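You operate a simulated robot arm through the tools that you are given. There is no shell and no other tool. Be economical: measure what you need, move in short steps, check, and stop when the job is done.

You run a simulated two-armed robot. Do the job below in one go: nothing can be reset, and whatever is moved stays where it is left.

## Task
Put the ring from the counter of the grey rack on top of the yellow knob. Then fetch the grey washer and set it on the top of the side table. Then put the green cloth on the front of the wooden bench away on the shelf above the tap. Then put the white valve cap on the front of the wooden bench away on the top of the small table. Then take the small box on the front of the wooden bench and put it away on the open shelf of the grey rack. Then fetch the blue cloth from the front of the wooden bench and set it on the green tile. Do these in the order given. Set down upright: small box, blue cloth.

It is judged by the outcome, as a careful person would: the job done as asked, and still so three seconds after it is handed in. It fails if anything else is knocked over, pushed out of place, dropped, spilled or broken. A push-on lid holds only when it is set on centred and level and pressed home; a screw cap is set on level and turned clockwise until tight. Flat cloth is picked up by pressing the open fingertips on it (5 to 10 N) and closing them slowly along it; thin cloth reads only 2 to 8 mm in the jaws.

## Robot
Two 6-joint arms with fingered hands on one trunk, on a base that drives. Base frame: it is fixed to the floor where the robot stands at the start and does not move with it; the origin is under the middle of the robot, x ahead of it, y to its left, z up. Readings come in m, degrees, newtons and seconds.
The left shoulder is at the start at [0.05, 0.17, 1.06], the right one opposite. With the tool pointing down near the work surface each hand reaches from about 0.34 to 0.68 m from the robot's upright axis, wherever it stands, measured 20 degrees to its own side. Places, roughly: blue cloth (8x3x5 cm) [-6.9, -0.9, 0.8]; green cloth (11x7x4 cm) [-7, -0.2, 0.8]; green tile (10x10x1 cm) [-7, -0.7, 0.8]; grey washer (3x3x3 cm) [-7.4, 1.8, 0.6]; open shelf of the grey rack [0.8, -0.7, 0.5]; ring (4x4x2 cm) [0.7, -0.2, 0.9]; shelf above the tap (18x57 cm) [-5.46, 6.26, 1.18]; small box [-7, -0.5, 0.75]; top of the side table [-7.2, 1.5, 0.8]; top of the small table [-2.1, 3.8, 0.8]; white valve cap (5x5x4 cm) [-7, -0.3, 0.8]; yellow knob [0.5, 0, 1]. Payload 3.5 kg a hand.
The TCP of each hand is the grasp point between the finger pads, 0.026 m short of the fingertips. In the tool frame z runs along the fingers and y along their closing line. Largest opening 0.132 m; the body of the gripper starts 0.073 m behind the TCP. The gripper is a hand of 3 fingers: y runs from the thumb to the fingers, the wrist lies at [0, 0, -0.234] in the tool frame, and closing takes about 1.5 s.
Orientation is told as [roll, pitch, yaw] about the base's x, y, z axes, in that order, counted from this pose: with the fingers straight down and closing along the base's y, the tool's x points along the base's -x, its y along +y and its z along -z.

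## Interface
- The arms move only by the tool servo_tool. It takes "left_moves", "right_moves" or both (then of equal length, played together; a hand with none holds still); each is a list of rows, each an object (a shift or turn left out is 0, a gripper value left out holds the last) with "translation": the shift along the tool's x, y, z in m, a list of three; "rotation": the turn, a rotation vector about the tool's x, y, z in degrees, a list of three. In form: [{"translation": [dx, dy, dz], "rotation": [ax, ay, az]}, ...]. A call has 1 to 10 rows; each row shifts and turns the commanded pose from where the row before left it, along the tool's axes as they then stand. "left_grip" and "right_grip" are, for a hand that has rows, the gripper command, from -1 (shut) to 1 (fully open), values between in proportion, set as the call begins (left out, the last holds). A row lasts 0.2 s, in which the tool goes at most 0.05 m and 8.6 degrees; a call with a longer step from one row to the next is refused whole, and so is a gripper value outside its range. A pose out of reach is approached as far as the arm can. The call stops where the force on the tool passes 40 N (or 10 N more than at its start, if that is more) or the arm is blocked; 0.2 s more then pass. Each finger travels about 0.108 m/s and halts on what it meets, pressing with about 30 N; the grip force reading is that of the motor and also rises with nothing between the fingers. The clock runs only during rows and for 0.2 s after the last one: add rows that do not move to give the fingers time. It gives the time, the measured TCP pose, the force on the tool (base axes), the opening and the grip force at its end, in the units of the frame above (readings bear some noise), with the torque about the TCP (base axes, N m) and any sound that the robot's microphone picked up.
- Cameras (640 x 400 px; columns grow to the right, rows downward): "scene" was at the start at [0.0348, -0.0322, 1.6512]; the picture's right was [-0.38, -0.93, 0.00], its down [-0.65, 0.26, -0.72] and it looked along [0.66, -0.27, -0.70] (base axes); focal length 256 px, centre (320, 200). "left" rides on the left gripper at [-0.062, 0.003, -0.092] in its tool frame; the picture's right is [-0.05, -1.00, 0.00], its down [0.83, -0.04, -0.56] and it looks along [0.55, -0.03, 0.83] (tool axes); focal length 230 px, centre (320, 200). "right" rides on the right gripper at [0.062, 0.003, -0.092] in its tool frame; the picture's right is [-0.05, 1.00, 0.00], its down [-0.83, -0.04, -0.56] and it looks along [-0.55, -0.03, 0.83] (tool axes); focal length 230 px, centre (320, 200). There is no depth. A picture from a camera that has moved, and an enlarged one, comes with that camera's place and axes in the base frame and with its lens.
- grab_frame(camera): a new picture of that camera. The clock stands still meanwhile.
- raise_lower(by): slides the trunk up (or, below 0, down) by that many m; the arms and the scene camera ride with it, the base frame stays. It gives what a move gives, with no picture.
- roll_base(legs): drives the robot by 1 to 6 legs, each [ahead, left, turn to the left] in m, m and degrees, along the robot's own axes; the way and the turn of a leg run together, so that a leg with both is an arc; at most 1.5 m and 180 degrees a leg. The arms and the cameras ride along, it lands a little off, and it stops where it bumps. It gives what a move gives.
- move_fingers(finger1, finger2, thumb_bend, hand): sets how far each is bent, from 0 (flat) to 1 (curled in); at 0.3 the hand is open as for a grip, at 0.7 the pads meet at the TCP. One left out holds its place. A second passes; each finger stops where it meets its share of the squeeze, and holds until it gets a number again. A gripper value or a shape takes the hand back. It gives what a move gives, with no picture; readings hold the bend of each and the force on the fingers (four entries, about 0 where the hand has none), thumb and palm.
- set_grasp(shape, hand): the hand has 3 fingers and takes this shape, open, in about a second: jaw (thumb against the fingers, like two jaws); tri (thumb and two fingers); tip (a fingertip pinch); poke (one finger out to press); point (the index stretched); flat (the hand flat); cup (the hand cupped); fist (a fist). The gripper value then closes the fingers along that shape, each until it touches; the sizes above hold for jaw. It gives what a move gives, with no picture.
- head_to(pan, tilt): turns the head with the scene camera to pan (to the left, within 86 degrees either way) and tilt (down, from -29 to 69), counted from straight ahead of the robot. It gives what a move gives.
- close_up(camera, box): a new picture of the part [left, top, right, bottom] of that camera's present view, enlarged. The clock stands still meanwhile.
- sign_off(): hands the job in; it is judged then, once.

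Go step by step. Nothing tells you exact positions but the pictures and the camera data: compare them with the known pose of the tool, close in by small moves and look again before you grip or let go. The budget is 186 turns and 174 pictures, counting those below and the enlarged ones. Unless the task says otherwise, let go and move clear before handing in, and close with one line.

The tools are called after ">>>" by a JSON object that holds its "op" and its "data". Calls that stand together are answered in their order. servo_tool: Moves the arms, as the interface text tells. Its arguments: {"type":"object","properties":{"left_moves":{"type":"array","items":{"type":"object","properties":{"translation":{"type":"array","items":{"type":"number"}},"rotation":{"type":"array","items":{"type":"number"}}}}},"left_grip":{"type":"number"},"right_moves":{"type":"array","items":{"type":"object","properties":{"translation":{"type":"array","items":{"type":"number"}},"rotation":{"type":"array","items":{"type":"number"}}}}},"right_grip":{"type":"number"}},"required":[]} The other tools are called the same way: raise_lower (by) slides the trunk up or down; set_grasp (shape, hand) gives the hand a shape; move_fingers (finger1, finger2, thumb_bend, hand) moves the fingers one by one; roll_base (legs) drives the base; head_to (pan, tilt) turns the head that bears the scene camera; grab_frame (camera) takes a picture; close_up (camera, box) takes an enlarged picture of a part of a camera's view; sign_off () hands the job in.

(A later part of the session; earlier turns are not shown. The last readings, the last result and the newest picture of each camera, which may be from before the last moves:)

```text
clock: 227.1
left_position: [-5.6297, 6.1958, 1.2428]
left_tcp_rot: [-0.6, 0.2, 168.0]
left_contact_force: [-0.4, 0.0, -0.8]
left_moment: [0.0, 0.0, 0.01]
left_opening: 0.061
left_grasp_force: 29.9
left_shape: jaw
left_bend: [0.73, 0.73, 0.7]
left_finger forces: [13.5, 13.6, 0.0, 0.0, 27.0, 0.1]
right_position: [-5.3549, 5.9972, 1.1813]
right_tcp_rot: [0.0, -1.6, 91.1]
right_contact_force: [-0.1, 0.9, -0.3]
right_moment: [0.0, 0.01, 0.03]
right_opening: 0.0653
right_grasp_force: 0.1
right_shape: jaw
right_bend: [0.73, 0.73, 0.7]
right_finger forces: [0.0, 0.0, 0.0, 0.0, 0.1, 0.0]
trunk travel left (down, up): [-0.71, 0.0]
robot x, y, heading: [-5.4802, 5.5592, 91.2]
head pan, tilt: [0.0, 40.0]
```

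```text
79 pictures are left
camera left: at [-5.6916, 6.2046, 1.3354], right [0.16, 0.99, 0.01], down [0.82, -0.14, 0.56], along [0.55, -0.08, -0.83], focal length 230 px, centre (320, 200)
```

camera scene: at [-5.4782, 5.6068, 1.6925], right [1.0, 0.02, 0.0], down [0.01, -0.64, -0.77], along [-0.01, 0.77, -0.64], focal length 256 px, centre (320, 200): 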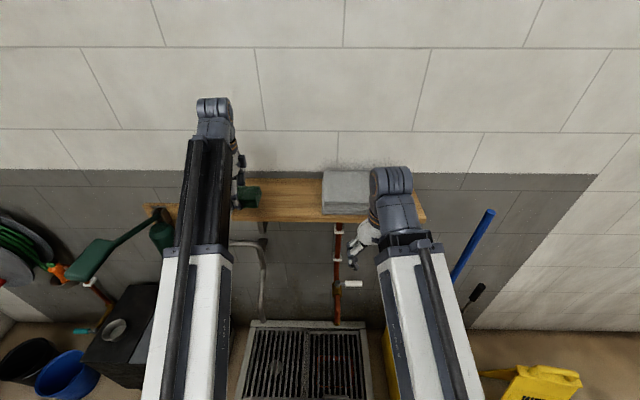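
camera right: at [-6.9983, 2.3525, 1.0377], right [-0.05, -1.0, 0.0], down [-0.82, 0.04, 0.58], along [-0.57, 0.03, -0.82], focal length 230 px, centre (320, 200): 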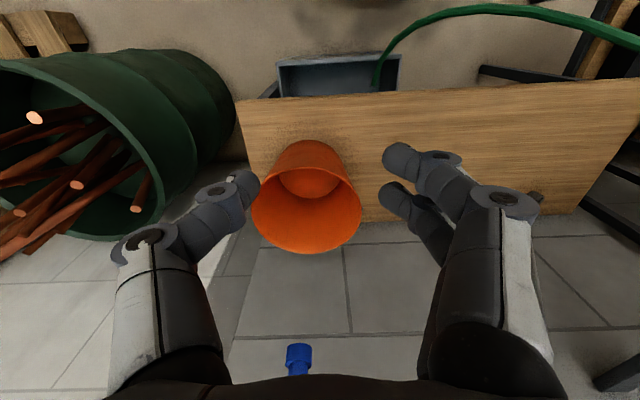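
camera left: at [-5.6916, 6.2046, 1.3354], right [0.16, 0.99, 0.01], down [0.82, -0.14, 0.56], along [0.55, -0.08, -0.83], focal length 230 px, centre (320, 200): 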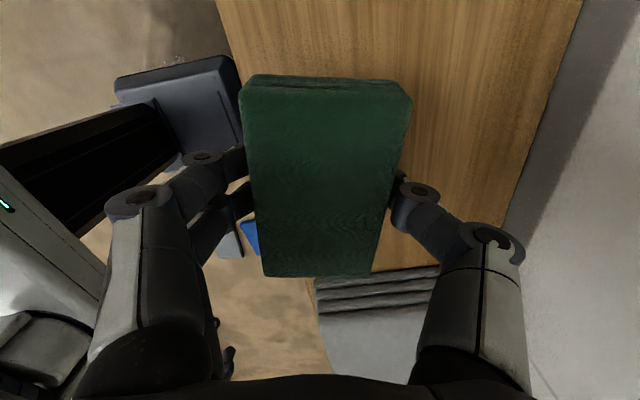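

One edge still overhangs slightly. I push 3 cm further in while lowering a little.

>>> {"op": "servo_tool", "data": {"left_moves": [{"translation": [-0.003, -0.015, 0.006]}, {"translation": [-0.003, -0.015, 0.006]}, {}]}}

>>> {"op": "grab_frame", "data": {"camera": "left"}}

```text
clock: 227.9
left_position: [-5.6294, 6.2264, 1.2298]
left_tcp_rot: [-0.6, 0.0, 167.9]
left_contact_force: [0.4, 0.6, -1.0]
left_moment: [0.0, 0.01, -0.01]
left_opening: 0.0612
left_grasp_force: 29.7
left_shape: jaw
left_bend: [0.73, 0.73, 0.7]
left_finger forces: [13.6, 13.6, 0.1, 0.0, 27.0, 0.1]
right_position: [-5.354, 5.9985, 1.1815]
right_tcp_rot: [0.0, -1.5, 91.1]
right_contact_force: [-0.8, 0.8, 0.6]
right_moment: [-0.04, 0.03, -0.06]
right_opening: 0.0656
right_grasp_force: 0.1
right_shape: jaw
right_bend: [0.73, 0.73, 0.7]
right_finger forces: [0.0, 0.0, 0.0, 0.0, 0.1, 0.0]
trunk travel left (down, up): [-0.71, 0.0]
robot x, y, heading: [-5.4752, 5.5625, 91.0]
head pan, tilt: [0.0, 40.0]
```

```text
78 pictures are left
camera left: at [-5.6898, 6.2355, 1.3231], right [0.16, 0.99, 0.01], down [0.82, -0.14, 0.56], along [0.55, -0.08, -0.83], focal length 230 px, centre (320, 200)
```

left: 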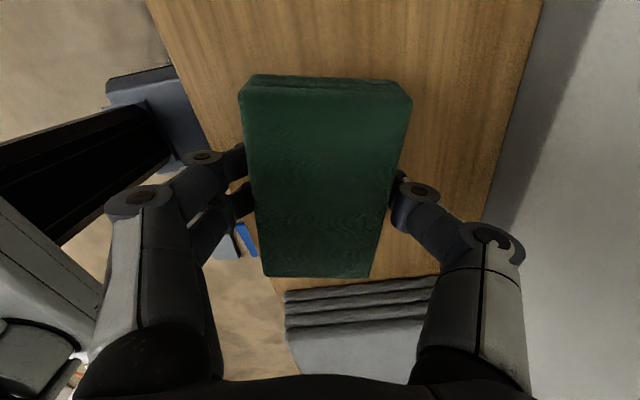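

Now it's fully over the shelf. I lower until it touches.

>>> {"op": "servo_tool", "data": {"left_moves": [{"translation": [0, 0, 0.008]}, {"translation": [0, 0, 0.006]}, {}]}}

```text
clock: 228.7
left_position: [-5.6283, 6.2257, 1.2173]
left_tcp_rot: [-0.6, 0.1, 167.9]
left_contact_force: [-0.3, -0.4, -0.6]
left_moment: [0.01, -0.01, -0.01]
left_opening: 0.0611
left_grasp_force: 30.2
left_shape: jaw
left_bend: [0.73, 0.73, 0.7]
left_finger forces: [13.4, 13.6, 0.1, 0.0, 27.1, 0.0]
right_position: [-5.3548, 5.9985, 1.1818]
right_tcp_rot: [0.1, -1.6, 91.0]
right_contact_force: [0.3, -0.4, 0.5]
right_moment: [0.01, 0.03, 0.0]
right_opening: 0.0652
right_grasp_force: 0.1
right_shape: jaw
right_bend: [0.73, 0.73, 0.7]
right_finger forces: [0.0, 0.0, 0.0, 0.0, 0.0, 0.0]
trunk travel left (down, up): [-0.71, 0.0]
robot x, y, heading: [-5.4748, 5.563, 90.9]
head pan, tilt: [0.0, 40.0]
```

>>> {"op": "servo_tool", "data": {"left_moves": [{"translation": [0, 0, 0.004]}, {}]}}

>>> {"op": "servo_tool", "data": {"left_moves": [{"translation": [0, 0, 0.004]}, {}]}}

```text
clock: 229.3
left_position: [-5.6289, 6.2261, 1.2123]
left_tcp_rot: [-0.6, 0.1, 167.9]
left_contact_force: [0.2, 0.4, -0.4]
left_moment: [0.0, -0.04, 0.02]
left_opening: 0.0609
left_grasp_force: 29.5
left_shape: jaw
left_bend: [0.73, 0.73, 0.7]
left_finger forces: [13.5, 13.6, 0.0, 0.0, 27.1, 0.0]
right_position: [-5.3552, 5.9985, 1.1824]
right_tcp_rot: [0.1, -1.5, 91.1]
right_contact_force: [-0.8, 0.1, 0.0]
right_moment: [-0.03, -0.02, 0.0]
right_opening: 0.0654
right_grasp_force: 0.1
right_shape: jaw
right_bend: [0.73, 0.73, 0.7]
right_finger forces: [0.0, 0.0, 0.1, 0.0, 0.0, 0.0]
trunk travel left (down, up): [-0.71, 0.0]
robot x, y, heading: [-5.4762, 5.5593, 91.0]
head pan, tilt: [0.0, 40.0]
```

```text
clock: 229.9
left_position: [-5.6293, 6.2249, 1.2077]
left_tcp_rot: [-0.6, 0.0, 168.0]
left_contact_force: [-0.1, -0.9, -0.8]
left_moment: [0.01, 0.03, 0.0]
left_opening: 0.0608
left_grasp_force: 29.5
left_shape: jaw
left_bend: [0.73, 0.73, 0.7]
left_finger forces: [13.5, 13.6, 0.1, 0.0, 27.1, 0.0]
right_position: [-5.3541, 5.9981, 1.1813]
right_tcp_rot: [-0.1, -1.6, 91.0]
right_contact_force: [-0.1, -0.3, 0.7]
right_moment: [0.02, 0.01, 0.01]
right_opening: 0.0655
right_grasp_force: 0.0
right_shape: jaw
right_bend: [0.73, 0.73, 0.7]
right_finger forces: [0.0, 0.0, 0.0, 0.0, 0.1, 0.0]
trunk travel left (down, up): [-0.71, 0.0]
robot x, y, heading: [-5.4746, 5.5627, 90.8]
head pan, tilt: [0.0, 40.0]
```

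>>> {"op": "servo_tool", "data": {"left_moves": [{"translation": [0, 0, 0.004]}, {}]}}

>>> {"op": "servo_tool", "data": {"left_moves": [{"translation": [0, 0, 0.004]}, {}]}}

>>> {"op": "close_up", "data": {"camera": "left", "box": [180, 50, 440, 300]}}

```text
clock: 230.5
left_position: [-5.627, 6.2252, 1.2054]
left_tcp_rot: [-0.5, 0.1, 168.0]
left_contact_force: [-0.6, -0.3, -1.1]
left_moment: [0.01, 0.02, 0.0]
left_opening: 0.0609
left_grasp_force: 29.9
left_shape: jaw
left_bend: [0.73, 0.73, 0.7]
left_finger forces: [13.5, 13.5, 0.0, 0.0, 27.1, 0.0]
right_position: [-5.3548, 5.9969, 1.1801]
right_tcp_rot: [-0.1, -1.5, 91.0]
right_contact_force: [0.4, 0.3, -0.6]
right_moment: [-0.01, 0.01, -0.03]
right_opening: 0.0654
right_grasp_force: 0.1
right_shape: jaw
right_bend: [0.73, 0.73, 0.7]
right_finger forces: [0.1, 0.0, 0.1, 0.0, 0.0, 0.0]
trunk travel left (down, up): [-0.71, 0.0]
robot x, y, heading: [-5.4763, 5.5654, 91.0]
head pan, tilt: [0.0, 40.0]
```

```text
clock: 231.1
left_position: [-5.6285, 6.2253, 1.2009]
left_tcp_rot: [-0.7, 0.0, 167.9]
left_contact_force: [0.0, -0.4, -0.9]
left_moment: [0.0, 0.03, 0.02]
left_opening: 0.061
left_grasp_force: 29.9
left_shape: jaw
left_bend: [0.73, 0.73, 0.7]
left_finger forces: [13.4, 13.5, 0.1, 0.0, 27.1, 0.1]
right_position: [-5.3546, 5.9983, 1.1816]
right_tcp_rot: [0.0, -1.4, 91.0]
right_contact_force: [0.6, -0.1, 0.5]
right_moment: [0.01, 0.01, -0.01]
right_opening: 0.0657
right_grasp_force: 0.1
right_shape: jaw
right_bend: [0.73, 0.73, 0.7]
right_finger forces: [0.0, 0.0, 0.0, 0.0, 0.1, 0.0]
trunk travel left (down, up): [-0.71, 0.0]
robot x, y, heading: [-5.4733, 5.5655, 90.9]
head pan, tilt: [0.0, 40.0]
```

```text
1.60 times, centred on (310, 175) of left
camera zoom: at [-5.6903, 6.2352, 1.2937], right [0.16, 0.99, 0.01], down [0.82, -0.14, 0.56], along [0.55, -0.08, -0.83], focal length 368 px, centre (336, 240)
```

zoom: 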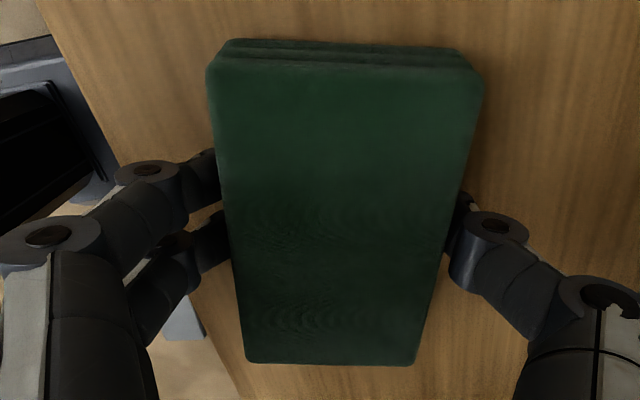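

Still no contact, so the shelf must be slightly lower. I continue in small steps.

>>> {"op": "servo_tool", "data": {"left_moves": [{"translation": [0, 0, 0.003]}, {"translation": [0, 0, 0.003]}, {}]}}

>>> {"op": "servo_tool", "data": {"left_moves": [{"translation": [0, 0, 0.003]}, {"translation": [0, 0, 0.003]}, {}]}}

```text
clock: 231.9
left_position: [-5.6294, 6.2245, 1.1984]
left_tcp_rot: [-0.7, 0.0, 167.9]
left_contact_force: [-1.6, 2.4, 34.0]
left_moment: [-0.68, 0.19, -0.03]
left_opening: 0.0609
left_grasp_force: 29.9
left_shape: jaw
left_bend: [0.74, 0.74, 0.7]
left_finger forces: [27.6, 27.5, 0.0, 0.1, 32.7, 0.0]
right_position: [-5.3544, 5.9961, 1.1826]
right_tcp_rot: [0.0, -1.5, 91.0]
right_contact_force: [-0.5, 0.1, -0.5]
right_moment: [-0.01, 0.02, 0.02]
right_opening: 0.0657
right_grasp_force: 0.1
right_shape: jaw
right_bend: [0.73, 0.73, 0.7]
right_finger forces: [0.0, 0.0, 0.0, 0.0, 0.0, 0.1]
trunk travel left (down, up): [-0.71, 0.0]
robot x, y, heading: [-5.475, 5.564, 91.0]
head pan, tilt: [0.0, 40.0]
```

```text
clock: 232.2
left_position: [-5.6287, 6.2248, 1.1981]
left_tcp_rot: [-0.9, -0.1, 168.0]
left_contact_force: [0.6, -3.5, 21.5]
left_moment: [-0.62, 0.12, 0.05]
left_opening: 0.0612
left_grasp_force: 30.3
left_shape: jaw
left_bend: [0.74, 0.74, 0.7]
left_finger forces: [23.5, 23.8, 0.0, 0.0, 29.0, 0.0]
right_position: [-5.3533, 5.9968, 1.1823]
right_tcp_rot: [0.1, -1.6, 91.0]
right_contact_force: [-0.7, 0.5, 1.0]
right_moment: [0.03, 0.02, 0.03]
right_opening: 0.0655
right_grasp_force: 0.0
right_shape: jaw
right_bend: [0.73, 0.73, 0.7]
right_finger forces: [0.0, 0.0, 0.0, 0.0, 0.0, 0.1]
trunk travel left (down, up): [-0.71, 0.0]
robot x, y, heading: [-5.478, 5.5628, 90.8]
head pan, tilt: [0.0, 40.0]
stopped in row 1 (left hand): the force on the tool passed its limit at 46 N (the readings are from after the stop); the commanded pose is now the measured one
```

The cloth is on the shelf. I ease up, open, and rise.

>>> {"op": "servo_tool", "data": {"left_moves": [{"translation": [0, 0, -0.003]}, {}]}}

>>> {"op": "servo_tool", "data": {"left_moves": [{}, {}, {}, {}], "left_grip": 0.4}}

>>> {"op": "servo_tool", "data": {"left_moves": [{"translation": [0, 0, -0.02]}, {"translation": [0, 0, -0.02]}, {"translation": [0, 0, -0.01]}, {}]}}

>>> {"op": "grab_frame", "data": {"camera": "left"}}

```text
clock: 232.8
left_position: [-5.6296, 6.2254, 1.1989]
left_tcp_rot: [-0.9, 0.0, 167.9]
left_contact_force: [1.0, -3.4, 8.1]
left_moment: [-0.3, 0.0, 0.04]
left_opening: 0.0609
left_grasp_force: 29.4
left_shape: jaw
left_bend: [0.74, 0.74, 0.7]
left_finger forces: [17.6, 17.6, 0.0, 0.0, 27.5, 0.0]
right_position: [-5.3538, 5.9979, 1.1813]
right_tcp_rot: [-0.1, -1.5, 91.0]
right_contact_force: [0.1, 0.1, 0.2]
right_moment: [-0.03, 0.04, -0.03]
right_opening: 0.0655
right_grasp_force: 0.0
right_shape: jaw
right_bend: [0.73, 0.73, 0.7]
right_finger forces: [0.0, 0.0, 0.1, 0.0, 0.0, 0.1]
trunk travel left (down, up): [-0.71, 0.0]
robot x, y, heading: [-5.4735, 5.5618, 90.8]
head pan, tilt: [0.0, 40.0]
```

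```text
clock: 233.8
left_position: [-5.6298, 6.2268, 1.199]
left_tcp_rot: [-0.9, 0.0, 167.9]
left_contact_force: [0.2, 5.2, 14.1]
left_moment: [-0.58, 0.14, -0.03]
left_opening: 0.0872
left_grasp_force: 0.1
left_shape: jaw
left_bend: [0.71, 0.71, 0.64]
left_finger forces: [7.1, 7.3, 0.0, 0.0, 0.1, 0.0]
right_position: [-5.3544, 5.9989, 1.1818]
right_tcp_rot: [0.0, -1.4, 91.0]
right_contact_force: [0.7, 1.0, 0.7]
right_moment: [-0.02, 0.03, 0.0]
right_opening: 0.0655
right_grasp_force: 0.0
right_shape: jaw
right_bend: [0.73, 0.73, 0.7]
right_finger forces: [0.0, 0.1, 0.1, 0.0, 0.1, 0.0]
trunk travel left (down, up): [-0.71, 0.0]
robot x, y, heading: [-5.4775, 5.5631, 90.9]
head pan, tilt: [0.0, 40.0]
```

```text
clock: 234.8
left_position: [-5.6297, 6.2261, 1.2496]
left_tcp_rot: [-0.7, -0.1, 167.9]
left_contact_force: [-0.4, -0.7, 0.0]
left_moment: [-0.01, -0.01, -0.01]
left_opening: 0.0924
left_grasp_force: 0.0
left_shape: jaw
left_bend: [0.68, 0.68, 0.64]
left_finger forces: [0.0, 0.0, 0.0, 0.0, 0.0, 0.0]
right_position: [-5.3551, 5.9983, 1.1823]
right_tcp_rot: [0.0, -1.4, 91.0]
right_contact_force: [-0.9, -0.2, 0.3]
right_moment: [-0.01, -0.03, -0.01]
right_opening: 0.0652
right_grasp_force: 0.0
right_shape: jaw
right_bend: [0.73, 0.73, 0.7]
right_finger forces: [0.0, 0.0, 0.0, 0.1, 0.1, 0.0]
trunk travel left (down, up): [-0.71, 0.0]
robot x, y, heading: [-5.4749, 5.5626, 90.9]
head pan, tilt: [0.0, 40.0]
```

```text
76 pictures are left
camera left: at [-5.6915, 6.2346, 1.3416], right [0.16, 0.99, 0.01], down [0.82, -0.14, 0.56], along [0.55, -0.08, -0.83], focal length 230 px, centre (320, 200)
```

left: 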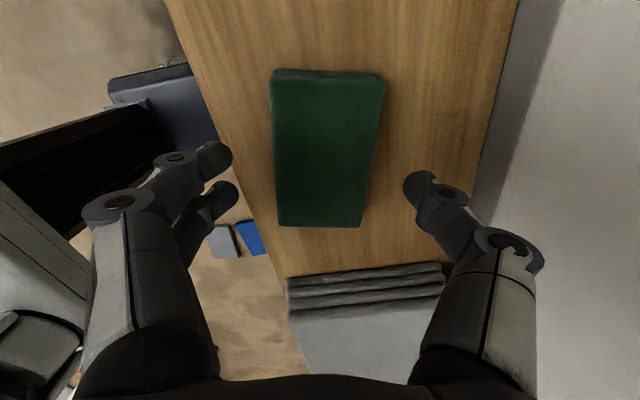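

The green cloth lies on the shelf, so step 3 is done. I rise a bit more, back away and drive back to the bench for the white cap.

>>> {"op": "servo_tool", "data": {"left_moves": [{"translation": [0, 0, -0.02]}, {}]}}

>>> {"op": "roll_base", "data": {"legs": [[-1.2, 0, 0], [0, 0, 89], [0.3, 1.4, 0], [0, 1.45, 0], [0, 1.45, 0]]}}

>>> {"op": "grab_frame", "data": {"camera": "scene"}}

```text
clock: 235.4
left_position: [-5.6293, 6.2278, 1.2689]
left_tcp_rot: [-0.8, 0.0, 167.9]
left_contact_force: [0.1, -0.3, 0.0]
left_moment: [-0.01, 0.01, 0.01]
left_opening: 0.092
left_grasp_force: 0.0
left_shape: jaw
left_bend: [0.68, 0.68, 0.64]
left_finger forces: [0.0, 0.0, 0.0, 0.1, 0.0, 0.0]
right_position: [-5.354, 5.9992, 1.1817]
right_tcp_rot: [0.0, -1.5, 90.9]
right_contact_force: [0.7, -1.0, 0.0]
right_moment: [0.0, -0.02, 0.03]
right_opening: 0.0652
right_grasp_force: 0.0
right_shape: jaw
right_bend: [0.73, 0.73, 0.7]
right_finger forces: [0.0, 0.0, 0.0, 0.0, 0.1, 0.0]
trunk travel left (down, up): [-0.71, 0.0]
robot x, y, heading: [-5.4749, 5.5642, 91.1]
head pan, tilt: [0.0, 40.0]
```

```text
clock: 265.4
left_position: [-6.7389, 0.0515, 1.2675]
left_tcp_rot: [-0.8, 0.0, -107.9]
left_contact_force: [0.4, -0.9, 0.6]
left_moment: [0.01, 0.02, 0.02]
left_opening: 0.0921
left_grasp_force: 0.1
left_shape: jaw
left_bend: [0.68, 0.68, 0.64]
left_finger forces: [0.1, 0.0, 0.0, 0.0, 0.0, 0.0]
right_position: [-6.4838, 0.2992, 1.1824]
right_tcp_rot: [0.0, -1.7, 175.1]
right_contact_force: [-0.2, 0.3, -0.2]
right_moment: [0.0, 0.0, 0.04]
right_opening: 0.0656
right_grasp_force: 0.0
right_shape: jaw
right_bend: [0.73, 0.73, 0.7]
right_finger forces: [0.1, 0.0, 0.1, 0.0, 0.0, 0.0]
trunk travel left (down, up): [-0.71, 0.0]
robot x, y, heading: [-6.0644, 0.1341, 175.0]
head pan, tilt: [0.0, 40.0]
```

```text
75 pictures are left
camera scene: at [-6.1086, 0.1367, 1.6924], right [0.08, 1.0, 0.0], down [0.64, -0.05, -0.77], along [-0.76, 0.06, -0.64], focal length 256 px, centre (320, 200)
```

scene: 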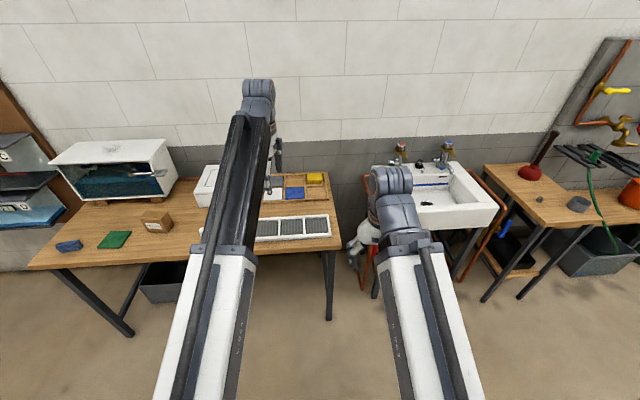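

The bench is ahead with the cap hidden behind my arm. I lower and retract the left hand, then drive up in front of the cap.

>>> {"op": "servo_tool", "data": {"left_moves": [{"translation": [-0.009, 0.026, 0.04]}, {"translation": [-0.009, 0.026, 0.04]}, {"translation": [-0.009, 0.026, 0.04]}, {"translation": [-0.009, 0.026, 0.04]}, {"translation": [-0.009, 0.026, 0.04]}, {"translation": [-0.009, 0.026, 0.04]}, {"translation": [0, 0, 0.04]}]}}

>>> {"op": "roll_base", "data": {"legs": [[0.1, 0.31, 5], [0.34, 0, 0]]}}

>>> {"op": "grab_frame", "data": {"camera": "scene"}}

>>> {"op": "grab_frame", "data": {"camera": "left"}}

```text
clock: 267.0
left_position: [-6.61, -0.0435, 0.9868]
left_tcp_rot: [-0.7, 0.0, -107.9]
left_contact_force: [-0.5, -0.4, -0.3]
left_moment: [-0.03, 0.02, -0.03]
left_opening: 0.0923
left_grasp_force: 0.0
left_shape: jaw
left_bend: [0.68, 0.68, 0.64]
left_finger forces: [0.1, 0.0, 0.0, 0.1, 0.1, 0.0]
right_position: [-6.4838, 0.3004, 1.1818]
right_tcp_rot: [0.1, -1.5, 175.1]
right_contact_force: [-0.1, 0.1, 0.5]
right_moment: [-0.05, -0.05, 0.0]
right_opening: 0.0654
right_grasp_force: 0.0
right_shape: jaw
right_bend: [0.73, 0.73, 0.7]
right_finger forces: [0.0, 0.0, 0.0, 0.0, 0.0, 0.0]
trunk travel left (down, up): [-0.71, 0.0]
robot x, y, heading: [-6.0624, 0.1343, 175.2]
head pan, tilt: [0.0, 40.0]
```

```text
clock: 270.9
left_position: [-7.0335, -0.4022, 0.9862]
left_tcp_rot: [-0.8, 0.0, -102.7]
left_contact_force: [-0.8, -1.0, 0.2]
left_moment: [0.03, 0.0, 0.0]
left_opening: 0.0923
left_grasp_force: 0.1
left_shape: jaw
left_bend: [0.68, 0.68, 0.64]
left_finger forces: [0.0, 0.1, 0.0, 0.0, 0.0, 0.0]
right_position: [-6.9382, -0.0472, 1.1818]
right_tcp_rot: [0.0, -1.5, -179.7]
right_contact_force: [0.3, 0.5, 0.7]
right_moment: [0.01, 0.0, 0.01]
right_opening: 0.0654
right_grasp_force: 0.2
right_shape: jaw
right_bend: [0.73, 0.73, 0.7]
right_finger forces: [0.1, 0.0, 0.0, 0.1, 0.1, 0.0]
trunk travel left (down, up): [-0.71, 0.0]
robot x, y, heading: [-6.5053, -0.1761, -179.8]
head pan, tilt: [0.0, 40.0]
```

```text
74 pictures are left
camera scene: at [-6.5515, -0.1758, 1.6924], right [-0.01, 1.0, 0.0], down [0.64, 0.0, -0.77], along [-0.77, -0.01, -0.64], focal length 256 px, centre (320, 200)
```

scene: 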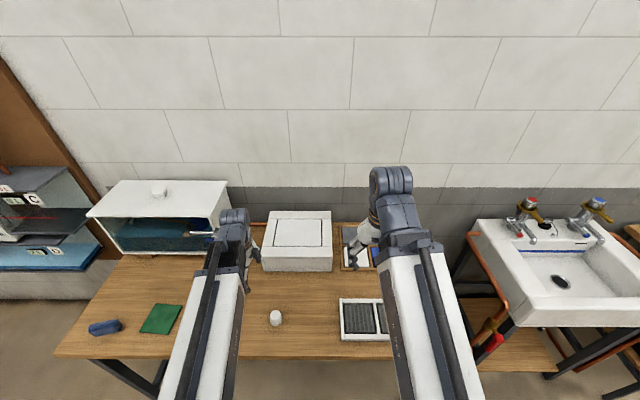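

```text
73 pictures are left
camera left: at [-7.0432, -0.4622, 1.0791], right [-0.99, 0.17, 0.01], down [0.15, 0.82, 0.56], along [0.08, 0.55, -0.83], focal length 230 px, centre (320, 200)
```

left: 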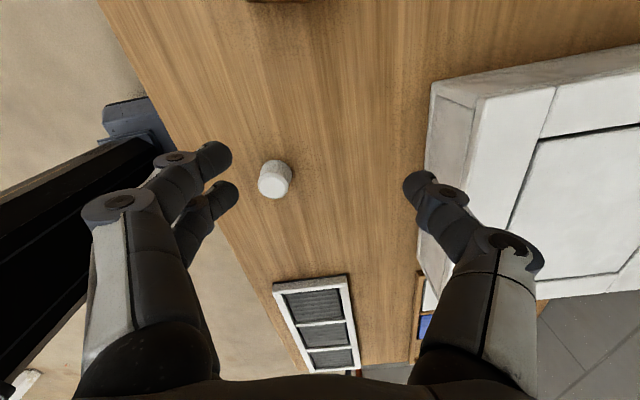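

The cap is at about (-6.968, -0.337). I shift over it and descend part way.

>>> {"op": "servo_tool", "data": {"left_moves": [{"translation": [0.0263, 0.0165, 0.025]}, {"translation": [0.0263, 0.0165, 0.025]}, {"translation": [0.0263, 0.0165, 0.03]}, {}]}}

>>> {"op": "grab_frame", "data": {"camera": "left"}}

```text
clock: 271.9
left_position: [-6.9717, -0.3371, 0.9059]
left_tcp_rot: [-0.7, -0.1, -102.8]
left_contact_force: [-0.5, -0.1, 0.2]
left_moment: [-0.02, 0.01, -0.01]
left_opening: 0.0921
left_grasp_force: 0.0
left_shape: jaw
left_bend: [0.68, 0.68, 0.64]
left_finger forces: [0.0, 0.0, 0.0, 0.0, 0.0, 0.0]
right_position: [-6.9377, -0.048, 1.1814]
right_tcp_rot: [0.0, -1.5, -179.7]
right_contact_force: [0.8, -0.4, 1.0]
right_moment: [-0.01, 0.02, -0.03]
right_opening: 0.0655
right_grasp_force: 0.1
right_shape: jaw
right_bend: [0.73, 0.73, 0.7]
right_finger forces: [0.0, 0.0, 0.0, 0.0, 0.0, 0.0]
trunk travel left (down, up): [-0.71, 0.0]
robot x, y, heading: [-6.5007, -0.1731, -179.7]
head pan, tilt: [0.0, 40.0]
```

```text
72 pictures are left
camera left: at [-6.9804, -0.3973, 0.9991], right [-0.99, 0.17, 0.01], down [0.15, 0.82, 0.56], along [0.08, 0.55, -0.83], focal length 230 px, centre (320, 200)
```

left: 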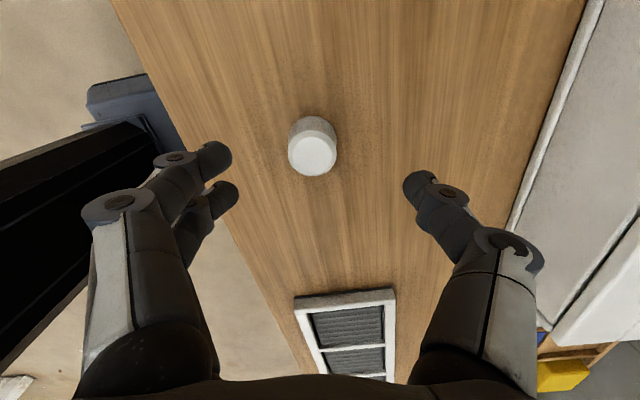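

Centred within 5 mm. I correct and descend to grasp height.

>>> {"op": "servo_tool", "data": {"left_moves": [{"translation": [0.005, 0.004, 0.025]}, {"translation": [0, 0, 0.03]}, {"translation": [0, 0, 0.02]}, {}]}}

>>> {"op": "grab_frame", "data": {"camera": "left"}}

```text
clock: 272.9
left_position: [-6.9671, -0.3304, 0.8341]
left_tcp_rot: [-0.7, 0.0, -102.8]
left_contact_force: [0.6, -0.3, -1.1]
left_moment: [0.0, -0.03, 0.0]
left_opening: 0.092
left_grasp_force: 0.1
left_shape: jaw
left_bend: [0.68, 0.68, 0.64]
left_finger forces: [0.0, 0.0, 0.0, 0.0, 0.0, 0.0]
right_position: [-6.9383, -0.0484, 1.1819]
right_tcp_rot: [0.0, -1.6, -179.6]
right_contact_force: [-0.6, 0.2, 0.0]
right_moment: [0.02, -0.05, 0.03]
right_opening: 0.0654
right_grasp_force: 0.1
right_shape: jaw
right_bend: [0.73, 0.73, 0.7]
right_finger forces: [0.1, 0.1, 0.0, 0.1, 0.0, 0.0]
trunk travel left (down, up): [-0.71, 0.0]
robot x, y, heading: [-6.5061, -0.1738, -179.6]
head pan, tilt: [0.0, 40.0]
```

```text
71 pictures are left
camera left: at [-6.9758, -0.3918, 0.9268], right [-0.99, 0.17, 0.01], down [0.15, 0.82, 0.56], along [0.08, 0.55, -0.83], focal length 230 px, centre (320, 200)
```

left: 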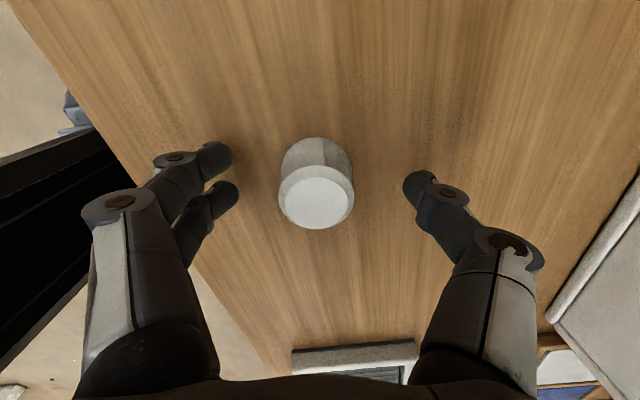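

Well straddled. I close on the cap.

>>> {"op": "servo_tool", "data": {"left_moves": [{"translation": [0, 0, 0.004]}, {}, {}, {}, {}, {}], "left_grip": -1}}

>>> {"op": "grab_frame", "data": {"camera": "left"}}

```text
clock: 274.3
left_position: [-6.9653, -0.3306, 0.8291]
left_tcp_rot: [-0.7, -0.1, -102.7]
left_contact_force: [-0.2, -0.2, 0.2]
left_moment: [-0.02, -0.01, 0.01]
left_opening: 0.0301
left_grasp_force: 30.0
left_shape: jaw
left_bend: [0.73, 0.73, 0.7]
left_finger forces: [11.9, 14.1, 0.0, 0.0, 27.0, 0.1]
right_position: [-6.9383, -0.0477, 1.1828]
right_tcp_rot: [0.1, -1.5, -179.5]
right_contact_force: [-0.9, -0.5, -0.1]
right_moment: [0.0, 0.0, -0.03]
right_opening: 0.0654
right_grasp_force: 0.1
right_shape: jaw
right_bend: [0.73, 0.73, 0.7]
right_finger forces: [0.0, 0.0, 0.0, 0.0, 0.1, 0.0]
trunk travel left (down, up): [-0.71, 0.0]
robot x, y, heading: [-6.5033, -0.1746, -179.5]
head pan, tilt: [0.0, 40.0]
```

```text
70 pictures are left
camera left: at [-6.9747, -0.3917, 0.9221], right [-0.99, 0.17, 0.01], down [0.15, 0.82, 0.56], along [0.08, 0.55, -0.83], focal length 230 px, centre (320, 200)
```

left: 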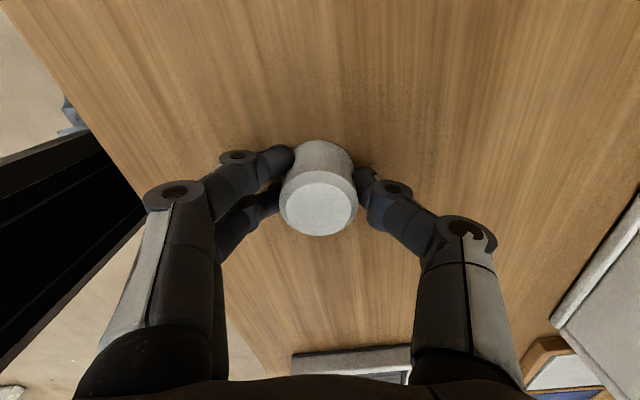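

The cap is held upright. I lift, back off, and drive towards the small white table, first up to y ≈ 2.5 facing +x, to look at the passage.

>>> {"op": "servo_tool", "data": {"left_moves": [{"translation": [0, 0, -0.04]}, {"translation": [0, 0, -0.04]}, {"translation": [0, 0, -0.04]}, {}]}}

>>> {"op": "roll_base", "data": {"legs": [[-0.6, 0, -0.4], [0, 0, -90], [1.4, 0, 0], [1.25, 0, 0], [0, 0, -90]]}}

>>> {"op": "head_to", "data": {"pan": 0, "tilt": 20}}

>>> {"op": "grab_frame", "data": {"camera": "scene"}}

```text
clock: 275.3
left_position: [-6.9766, -0.3343, 0.9473]
left_tcp_rot: [-0.7, 0.1, -102.6]
left_contact_force: [-0.3, 0.7, -0.2]
left_moment: [-0.01, 0.03, 0.04]
left_opening: 0.0303
left_grasp_force: 30.1
left_shape: jaw
left_bend: [0.73, 0.73, 0.7]
left_finger forces: [11.9, 14.1, 0.2, 0.0, 27.1, 0.1]
left hand out of reach, approached as far as the arm can: row 2, 3
right_position: [-6.9387, -0.0479, 1.1808]
right_tcp_rot: [0.1, -1.5, -179.5]
right_contact_force: [0.2, -0.1, 0.9]
right_moment: [-0.02, -0.03, 0.02]
right_opening: 0.0655
right_grasp_force: 0.0
right_shape: jaw
right_bend: [0.73, 0.73, 0.7]
right_finger forces: [0.0, 0.0, 0.0, 0.0, 0.1, 0.0]
trunk travel left (down, up): [-0.71, 0.0]
robot x, y, heading: [-6.5024, -0.1767, -179.5]
head pan, tilt: [0.0, 40.0]
```

```text
clock: 298.9
left_position: [-5.5635, 2.7052, 0.9476]
left_tcp_rot: [-0.6, 0.1, 80.3]
left_contact_force: [-0.2, 0.7, 0.8]
left_moment: [-0.02, 0.03, -0.01]
left_opening: 0.0295
left_grasp_force: 30.2
left_shape: jaw
left_bend: [0.73, 0.73, 0.7]
left_finger forces: [12.1, 13.9, 0.0, 0.1, 26.7, 0.0]
right_position: [-5.5878, 2.4178, 1.1815]
right_tcp_rot: [0.0, -1.4, 3.5]
right_contact_force: [0.3, -0.7, -0.1]
right_moment: [0.02, 0.0, 0.0]
right_opening: 0.0656
right_grasp_force: 0.0
right_shape: jaw
right_bend: [0.73, 0.73, 0.7]
right_finger forces: [0.1, 0.0, 0.0, 0.0, 0.0, 0.0]
trunk travel left (down, up): [-0.71, 0.0]
robot x, y, heading: [-6.0279, 2.5233, 3.5]
head pan, tilt: [0.0, 40.0]
```

```text
clock: 299.8
left_position: [-5.565, 2.7051, 0.9469]
left_tcp_rot: [-0.5, 0.1, 80.2]
left_contact_force: [0.0, 0.1, -0.3]
left_moment: [0.02, -0.02, 0.0]
left_opening: 0.0296
left_grasp_force: 30.0
left_shape: jaw
left_bend: [0.73, 0.73, 0.7]
left_finger forces: [12.1, 13.9, 0.1, 0.1, 26.7, 0.0]
right_position: [-5.588, 2.4178, 1.1824]
right_tcp_rot: [0.0, -1.5, 3.3]
right_contact_force: [0.8, -0.4, 0.5]
right_moment: [-0.02, 0.02, -0.01]
right_opening: 0.0655
right_grasp_force: 0.1
right_shape: jaw
right_bend: [0.73, 0.73, 0.7]
right_finger forces: [0.0, 0.0, 0.0, 0.1, 0.1, 0.1]
trunk travel left (down, up): [-0.71, 0.0]
robot x, y, heading: [-6.0287, 2.5202, 3.3]
head pan, tilt: [0.0, 20.0]
```

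```text
69 pictures are left
camera scene: at [-5.976, 2.5231, 1.7237], right [0.06, -1.0, 0.0], down [-0.34, -0.02, -0.94], along [0.94, 0.06, -0.34], focal length 256 px, centre (320, 200)
```

scene: 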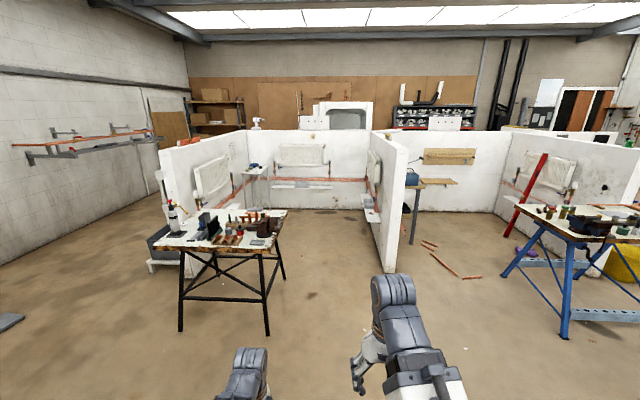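

The small white table is inside the left booth, at the back left, with a dark item on it. I drive through the roughly 1 m gap between the tool table and the middle partition at y ≈ 2.5.

>>> {"op": "roll_base", "data": {"legs": [[1.2, -0.06, -3.4], [1.25, 0, 0]]}}

>>> {"op": "head_to", "data": {"pan": 20, "tilt": 30}}

>>> {"op": "grab_frame", "data": {"camera": "scene"}}

```text
clock: 311.8
left_position: [-3.0945, 2.5693, 0.9469]
left_tcp_rot: [-0.6, 0.1, 75.3]
left_contact_force: [0.2, -0.5, 0.1]
left_moment: [-0.04, 0.02, -0.03]
left_opening: 0.0295
left_grasp_force: 30.2
left_shape: jaw
left_bend: [0.73, 0.73, 0.7]
left_finger forces: [12.1, 13.9, 0.1, 0.1, 26.7, 0.0]
right_position: [-3.1454, 2.285, 1.1807]
right_tcp_rot: [0.0, -1.4, -1.7]
right_contact_force: [0.0, 0.2, 0.6]
right_moment: [-0.01, 0.02, -0.03]
right_opening: 0.0653
right_grasp_force: 0.1
right_shape: jaw
right_bend: [0.73, 0.73, 0.7]
right_finger forces: [0.0, 0.0, 0.1, 0.0, 0.1, 0.0]
trunk travel left (down, up): [-0.71, 0.0]
robot x, y, heading: [-3.5722, 2.4302, -1.7]
head pan, tilt: [0.0, 20.0]
```

```text
clock: 312.6
left_position: [-3.096, 2.5692, 0.9479]
left_tcp_rot: [-0.6, 0.0, 75.2]
left_contact_force: [-0.3, -0.5, -1.2]
left_moment: [-0.02, -0.02, 0.0]
left_opening: 0.0297
left_grasp_force: 29.6
left_shape: jaw
left_bend: [0.73, 0.73, 0.7]
left_finger forces: [12.2, 13.9, 0.0, 0.1, 26.6, 0.0]
right_position: [-3.1443, 2.2845, 1.1809]
right_tcp_rot: [-0.1, -1.6, -1.7]
right_contact_force: [-0.4, -1.0, -0.2]
right_moment: [-0.01, 0.0, -0.02]
right_opening: 0.0655
right_grasp_force: 0.0
right_shape: jaw
right_bend: [0.73, 0.73, 0.7]
right_finger forces: [0.1, 0.0, 0.1, 0.0, 0.0, 0.1]
trunk travel left (down, up): [-0.71, 0.0]
robot x, y, heading: [-3.5756, 2.4269, -1.7]
head pan, tilt: [20.0, 30.0]
```

```text
68 pictures are left
camera scene: at [-3.5286, 2.4557, 1.7078], right [0.31, -0.95, 0.0], down [-0.47, -0.16, -0.87], along [0.82, 0.27, -0.5], focal length 256 px, centre (320, 200)
```

scene: 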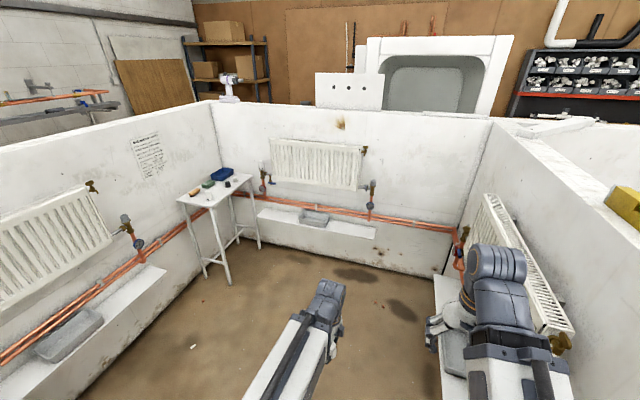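

The small table is at the back left of the booth, with a few items on it. I zoom in on its top.

>>> {"op": "close_up", "data": {"camera": "scene", "box": [160, 150, 280, 225]}}

```text
5.33 times, centred on (220, 188) of scene
camera zoom: at [-3.5286, 2.4557, 1.7078], right [0.31, -0.95, 0.0], down [-0.47, -0.16, -0.87], along [0.82, 0.27, -0.5], focal length 1365 px, centre (853, 267)
```

zoom: 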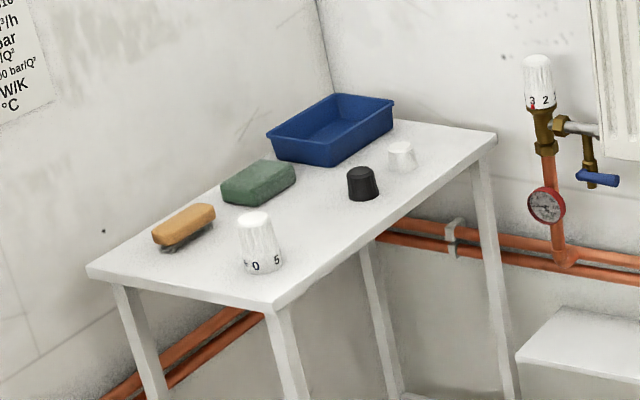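

The table top spans x -2.36 to -1.83, y 3.61 to 3.92; there's a free front spot near (-2.165, 3.665) between the white knob and the black cap. I drive into the booth and turn to face the table.

>>> {"op": "roll_base", "data": {"legs": [[0.85, 0.12, 1.7], [0, 0, 90], [0.2, -0.5, 0]]}}

>>> {"op": "head_to", "data": {"pan": 0, "tilt": 45}}

>>> {"op": "grab_frame", "data": {"camera": "scene"}}

```text
clock: 323.5
left_position: [-2.3748, 3.1877, 0.9471]
left_tcp_rot: [-0.7, 0.0, 164.3]
left_contact_force: [0.0, 0.5, 0.3]
left_moment: [-0.02, -0.01, -0.01]
left_opening: 0.0293
left_grasp_force: 29.6
left_shape: jaw
left_bend: [0.73, 0.73, 0.7]
left_finger forces: [12.2, 13.8, 0.0, 0.0, 26.5, 0.0]
right_position: [-2.0926, 3.1362, 1.1821]
right_tcp_rot: [0.0, -1.5, 87.4]
right_contact_force: [0.1, -0.1, 0.1]
right_moment: [0.05, -0.01, 0.0]
right_opening: 0.0656
right_grasp_force: 0.2
right_shape: jaw
right_bend: [0.73, 0.73, 0.7]
right_finger forces: [0.1, 0.0, 0.0, 0.0, 0.0, 0.1]
trunk travel left (down, up): [-0.71, 0.0]
robot x, y, heading: [-2.2428, 2.7095, 87.6]
head pan, tilt: [20.0, 30.0]
```

```text
clock: 324.4
left_position: [-2.3761, 3.1891, 0.9478]
left_tcp_rot: [-0.5, 0.0, 164.3]
left_contact_force: [-0.3, -0.3, 0.3]
left_moment: [-0.01, -0.03, 0.04]
left_opening: 0.0293
left_grasp_force: 30.3
left_shape: jaw
left_bend: [0.73, 0.73, 0.7]
left_finger forces: [12.2, 13.8, 0.0, 0.0, 26.5, 0.0]
right_position: [-2.0941, 3.1366, 1.1817]
right_tcp_rot: [0.0, -1.5, 87.4]
right_contact_force: [0.5, -0.4, 0.0]
right_moment: [-0.01, 0.01, 0.0]
right_opening: 0.0655
right_grasp_force: 0.0
right_shape: jaw
right_bend: [0.73, 0.73, 0.7]
right_finger forces: [0.1, 0.1, 0.0, 0.0, 0.0, 0.1]
trunk travel left (down, up): [-0.71, 0.0]
robot x, y, heading: [-2.2419, 2.7102, 87.3]
head pan, tilt: [0.0, 45.0]
```

```text
66 pictures are left
camera scene: at [-2.2411, 2.7491, 1.6852], right [1.0, -0.04, 0.0], down [-0.03, -0.71, -0.71], along [0.03, 0.71, -0.71], focal length 256 px, centre (320, 200)
```

scene: 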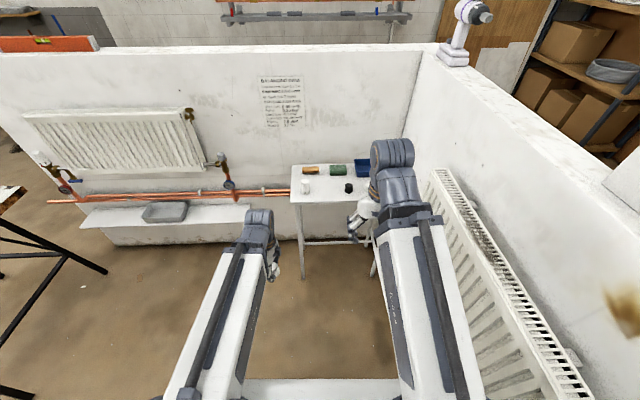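

Positions agree. I drive forward 0.43 m to bring the cap near the table front, keeping clear of the radiator at right.

>>> {"op": "roll_base", "data": {"legs": [[0.43, -0.03, 2.5]]}}

>>> {"op": "grab_frame", "data": {"camera": "scene"}}

```text
clock: 327.0
left_position: [-2.3493, 3.6167, 0.9465]
left_tcp_rot: [-0.6, 0.0, 166.1]
left_contact_force: [0.2, 0.6, 0.4]
left_moment: [-0.01, -0.01, -0.03]
left_opening: 0.0293
left_grasp_force: 29.1
left_shape: jaw
left_bend: [0.73, 0.73, 0.7]
left_finger forces: [12.2, 13.8, 0.1, 0.0, 26.4, 0.0]
right_position: [-2.0653, 3.5723, 1.1816]
right_tcp_rot: [0.0, -1.5, 89.4]
right_contact_force: [0.6, 0.6, 0.9]
right_moment: [-0.01, -0.01, 0.03]
right_opening: 0.0655
right_grasp_force: 0.1
right_shape: jaw
right_bend: [0.73, 0.73, 0.7]
right_finger forces: [0.1, 0.1, 0.0, 0.0, 0.0, 0.0]
trunk travel left (down, up): [-0.71, 0.0]
robot x, y, heading: [-2.2022, 3.1423, 89.1]
head pan, tilt: [0.0, 45.0]
```

```text
65 pictures are left
camera scene: at [-2.1999, 3.1819, 1.6851], right [1.0, -0.01, 0.0], down [-0.01, -0.71, -0.71], along [0.01, 0.71, -0.71], focal length 256 px, centre (320, 200)
```

scene: 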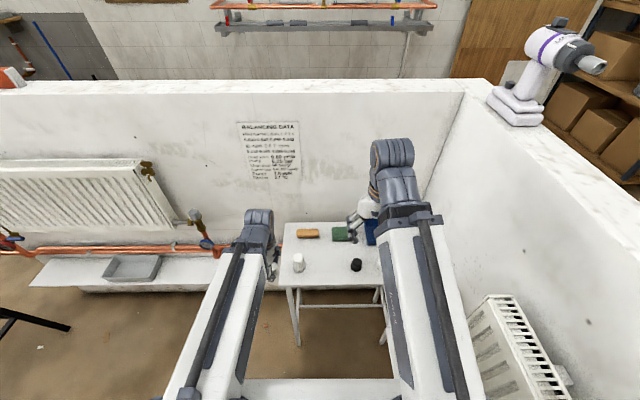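

The spot between the white knob and the black cap is confirmed at (-2.162, 3.668). My right hand is in the way, so I move it aside first, then bring the cap over the spot.

>>> {"op": "servo_tool", "data": {"right_moves": [{"translation": [0.01, -0.038, 0]}, {"translation": [0.01, -0.038, 0]}, {"translation": [0.01, -0.038, 0]}, {"translation": [0.01, -0.038, 0]}]}}

>>> {"op": "servo_tool", "data": {"left_moves": [{"translation": [0.0338, -0.019, 0]}, {"translation": [0.0338, -0.019, 0]}, {"translation": [0.0338, -0.019, 0]}, {"translation": [0.0338, -0.019, 0]}, {"translation": [0.0338, -0.019, 0]}, {}]}}

>>> {"op": "grab_frame", "data": {"camera": "left"}}

```text
clock: 328.0
left_position: [-2.3493, 3.6167, 0.9477]
left_tcp_rot: [-0.7, 0.0, 166.1]
left_contact_force: [0.5, -0.1, 0.2]
left_moment: [-0.02, -0.04, 0.0]
left_opening: 0.0297
left_grasp_force: 30.3
left_shape: jaw
left_bend: [0.73, 0.73, 0.7]
left_finger forces: [12.2, 13.8, 0.0, 0.0, 26.5, 0.0]
right_position: [-1.9093, 3.5542, 1.1803]
right_tcp_rot: [0.0, -1.5, 89.3]
right_contact_force: [0.5, 0.1, 0.3]
right_moment: [0.0, 0.02, 0.01]
right_opening: 0.0655
right_grasp_force: 0.0
right_shape: jaw
right_bend: [0.73, 0.73, 0.7]
right_finger forces: [0.0, 0.0, 0.0, 0.1, 0.0, 0.0]
right hand out of reach, approached as far as the arm can: row 1, 2, 3
trunk travel left (down, up): [-0.71, 0.0]
robot x, y, heading: [-2.1987, 3.1419, 89.3]
head pan, tilt: [0.0, 45.0]
```

```text
clock: 329.4
left_position: [-2.2992, 3.6879, 0.9455]
left_tcp_rot: [-0.7, 0.7, 164.9]
left_contact_force: [0.0, 0.6, -0.2]
left_moment: [0.03, 0.01, -0.01]
left_opening: 0.0293
left_grasp_force: 29.7
left_shape: jaw
left_bend: [0.73, 0.73, 0.7]
left_finger forces: [12.3, 14.0, 0.1, 0.0, 26.5, 0.0]
left hand out of reach, approached as far as the arm can: row 1, 2, 3, 4, 5
right_position: [-1.9118, 3.5555, 1.1801]
right_tcp_rot: [0.1, -1.5, 89.4]
right_contact_force: [-0.5, 0.0, -0.1]
right_moment: [0.02, 0.01, -0.02]
right_opening: 0.0654
right_grasp_force: 0.0
right_shape: jaw
right_bend: [0.73, 0.73, 0.7]
right_finger forces: [0.0, 0.0, 0.1, 0.1, 0.0, 0.0]
trunk travel left (down, up): [-0.71, 0.0]
robot x, y, heading: [-2.2019, 3.1416, 89.2]
head pan, tilt: [0.0, 45.0]
```

```text
64 pictures are left
camera left: at [-2.3613, 3.701, 1.0376], right [0.21, 0.98, 0.01], down [0.8, -0.18, 0.57], along [0.56, -0.11, -0.82], focal length 230 px, centre (320, 200)
```

left: 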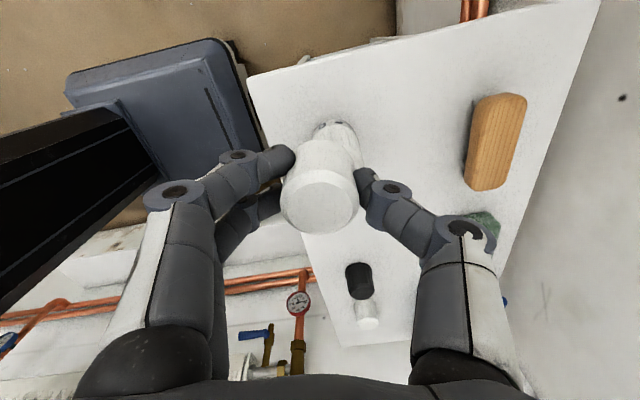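

The sideways move is again blocked by the wrist yaw limit. I turn the hand back 24° and then move across.

>>> {"op": "servo_tool", "data": {"left_moves": [{"rotation": [0, 0, 8]}, {"rotation": [0, 0, 8]}, {"rotation": [0, 0, 8]}, {"translation": [0.0298, -0.0177, 0]}, {"translation": [0.0298, -0.0177, 0]}, {"translation": [0.0298, -0.0177, 0]}, {"translation": [0.0298, -0.0177, 0]}, {}]}}

>>> {"op": "grab_frame", "data": {"camera": "left"}}

>>> {"op": "close_up", "data": {"camera": "scene", "box": [230, 200, 430, 340]}}

```text
clock: 331.2
left_position: [-2.1587, 3.6707, 0.9457]
left_tcp_rot: [-0.6, -0.2, 142.1]
left_contact_force: [-0.9, 0.6, 0.7]
left_moment: [0.03, 0.01, -0.01]
left_opening: 0.0293
left_grasp_force: 29.6
left_shape: jaw
left_bend: [0.73, 0.73, 0.7]
left_finger forces: [12.3, 13.9, 0.0, 0.0, 26.5, 0.0]
right_position: [-1.9106, 3.5545, 1.1817]
right_tcp_rot: [0.0, -1.5, 89.3]
right_contact_force: [0.8, 0.2, 0.2]
right_moment: [0.0, -0.01, 0.0]
right_opening: 0.0657
right_grasp_force: 0.0
right_shape: jaw
right_bend: [0.73, 0.73, 0.7]
right_finger forces: [0.1, 0.1, 0.1, 0.2, 0.1, 0.0]
trunk travel left (down, up): [-0.71, 0.0]
robot x, y, heading: [-2.2036, 3.1409, 89.2]
head pan, tilt: [0.0, 45.0]
```

```text
63 pictures are left
camera left: at [-2.2096, 3.7055, 1.0403], right [0.57, 0.82, 0.01], down [0.68, -0.48, 0.55], along [0.46, -0.31, -0.83], focal length 230 px, centre (320, 200)
```

left: 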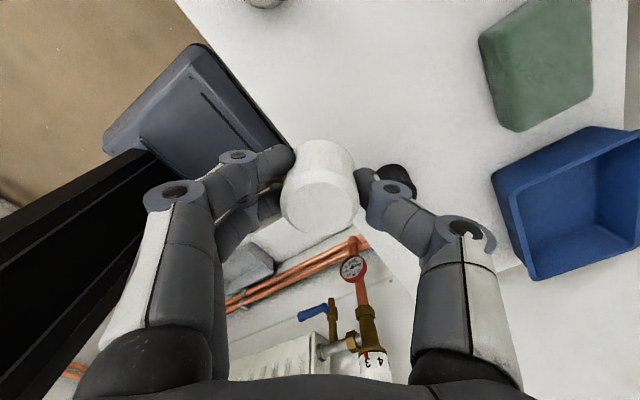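

```text
2.86 times, centred on (330, 270) of scene
camera zoom: at [-2.2001, 3.181, 1.6851], right [1.0, -0.01, 0.0], down [-0.01, -0.71, -0.71], along [0.01, 0.71, -0.71], focal length 732 px, centre (291, 0)
```

zoom: 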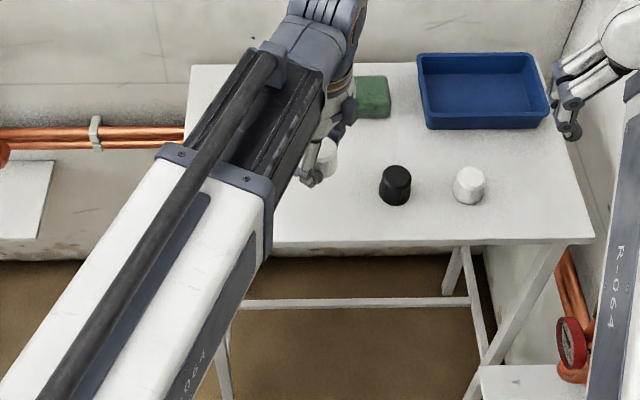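

The cap is over the free spot. I nudge it slightly further from the edge and lower toward the table.

>>> {"op": "servo_tool", "data": {"left_moves": [{"translation": [-0.0155, -0.0069, 0.02]}, {"translation": [0, 0, 0.035]}, {"translation": [0, 0, 0.03]}, {}]}}

>>> {"op": "grab_frame", "data": {"camera": "left"}}

>>> {"op": "close_up", "data": {"camera": "scene", "box": [270, 210, 400, 310]}}

```text
clock: 332.2
left_position: [-2.1678, 3.6895, 0.8615]
left_tcp_rot: [-0.7, -0.2, 142.2]
left_contact_force: [-0.6, 0.2, -0.7]
left_moment: [-0.04, 0.02, 0.03]
left_opening: 0.0293
left_grasp_force: 29.9
left_shape: jaw
left_bend: [0.73, 0.73, 0.7]
left_finger forces: [12.2, 13.9, 0.0, 0.0, 26.6, 0.0]
right_position: [-1.9105, 3.5553, 1.1803]
right_tcp_rot: [0.0, -1.6, 89.3]
right_contact_force: [-1.2, -0.1, -0.8]
right_moment: [-0.03, 0.0, 0.05]
right_opening: 0.0655
right_grasp_force: 0.0
right_shape: jaw
right_bend: [0.73, 0.73, 0.7]
right_finger forces: [0.0, 0.1, 0.0, 0.1, 0.0, 0.1]
trunk travel left (down, up): [-0.71, 0.0]
robot x, y, heading: [-2.1983, 3.1429, 89.4]
head pan, tilt: [0.0, 45.0]
```

```text
61 pictures are left
camera left: at [-2.219, 3.7242, 0.9539], right [0.57, 0.82, 0.01], down [0.68, -0.48, 0.55], along [0.46, -0.31, -0.83], focal length 230 px, centre (320, 200)
```

left: 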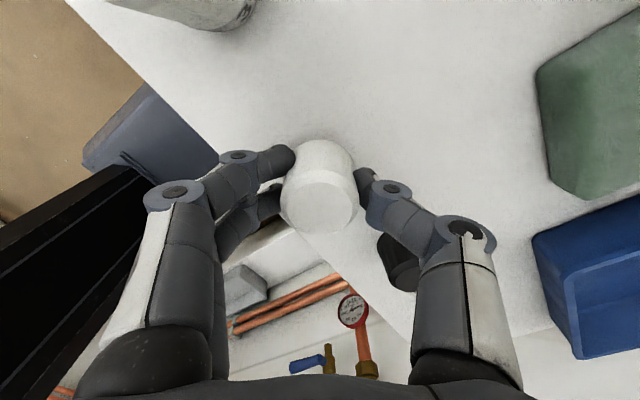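

```text
4.00 times, centred on (335, 260) of scene
camera zoom: at [-2.1999, 3.181, 1.6851], right [1.0, -0.01, 0.0], down [-0.01, -0.71, -0.71], along [0.01, 0.71, -0.71], focal length 1024 px, centre (260, -40)
```

zoom: 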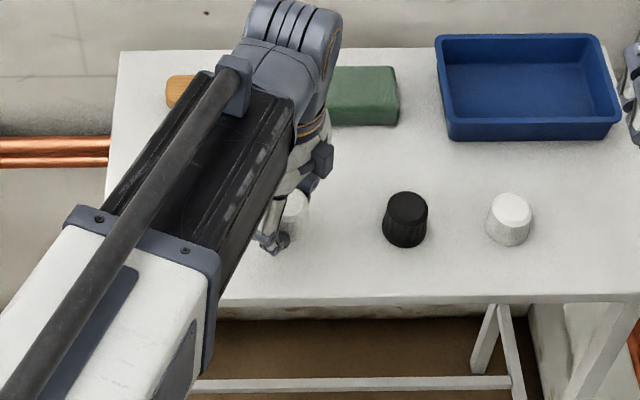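

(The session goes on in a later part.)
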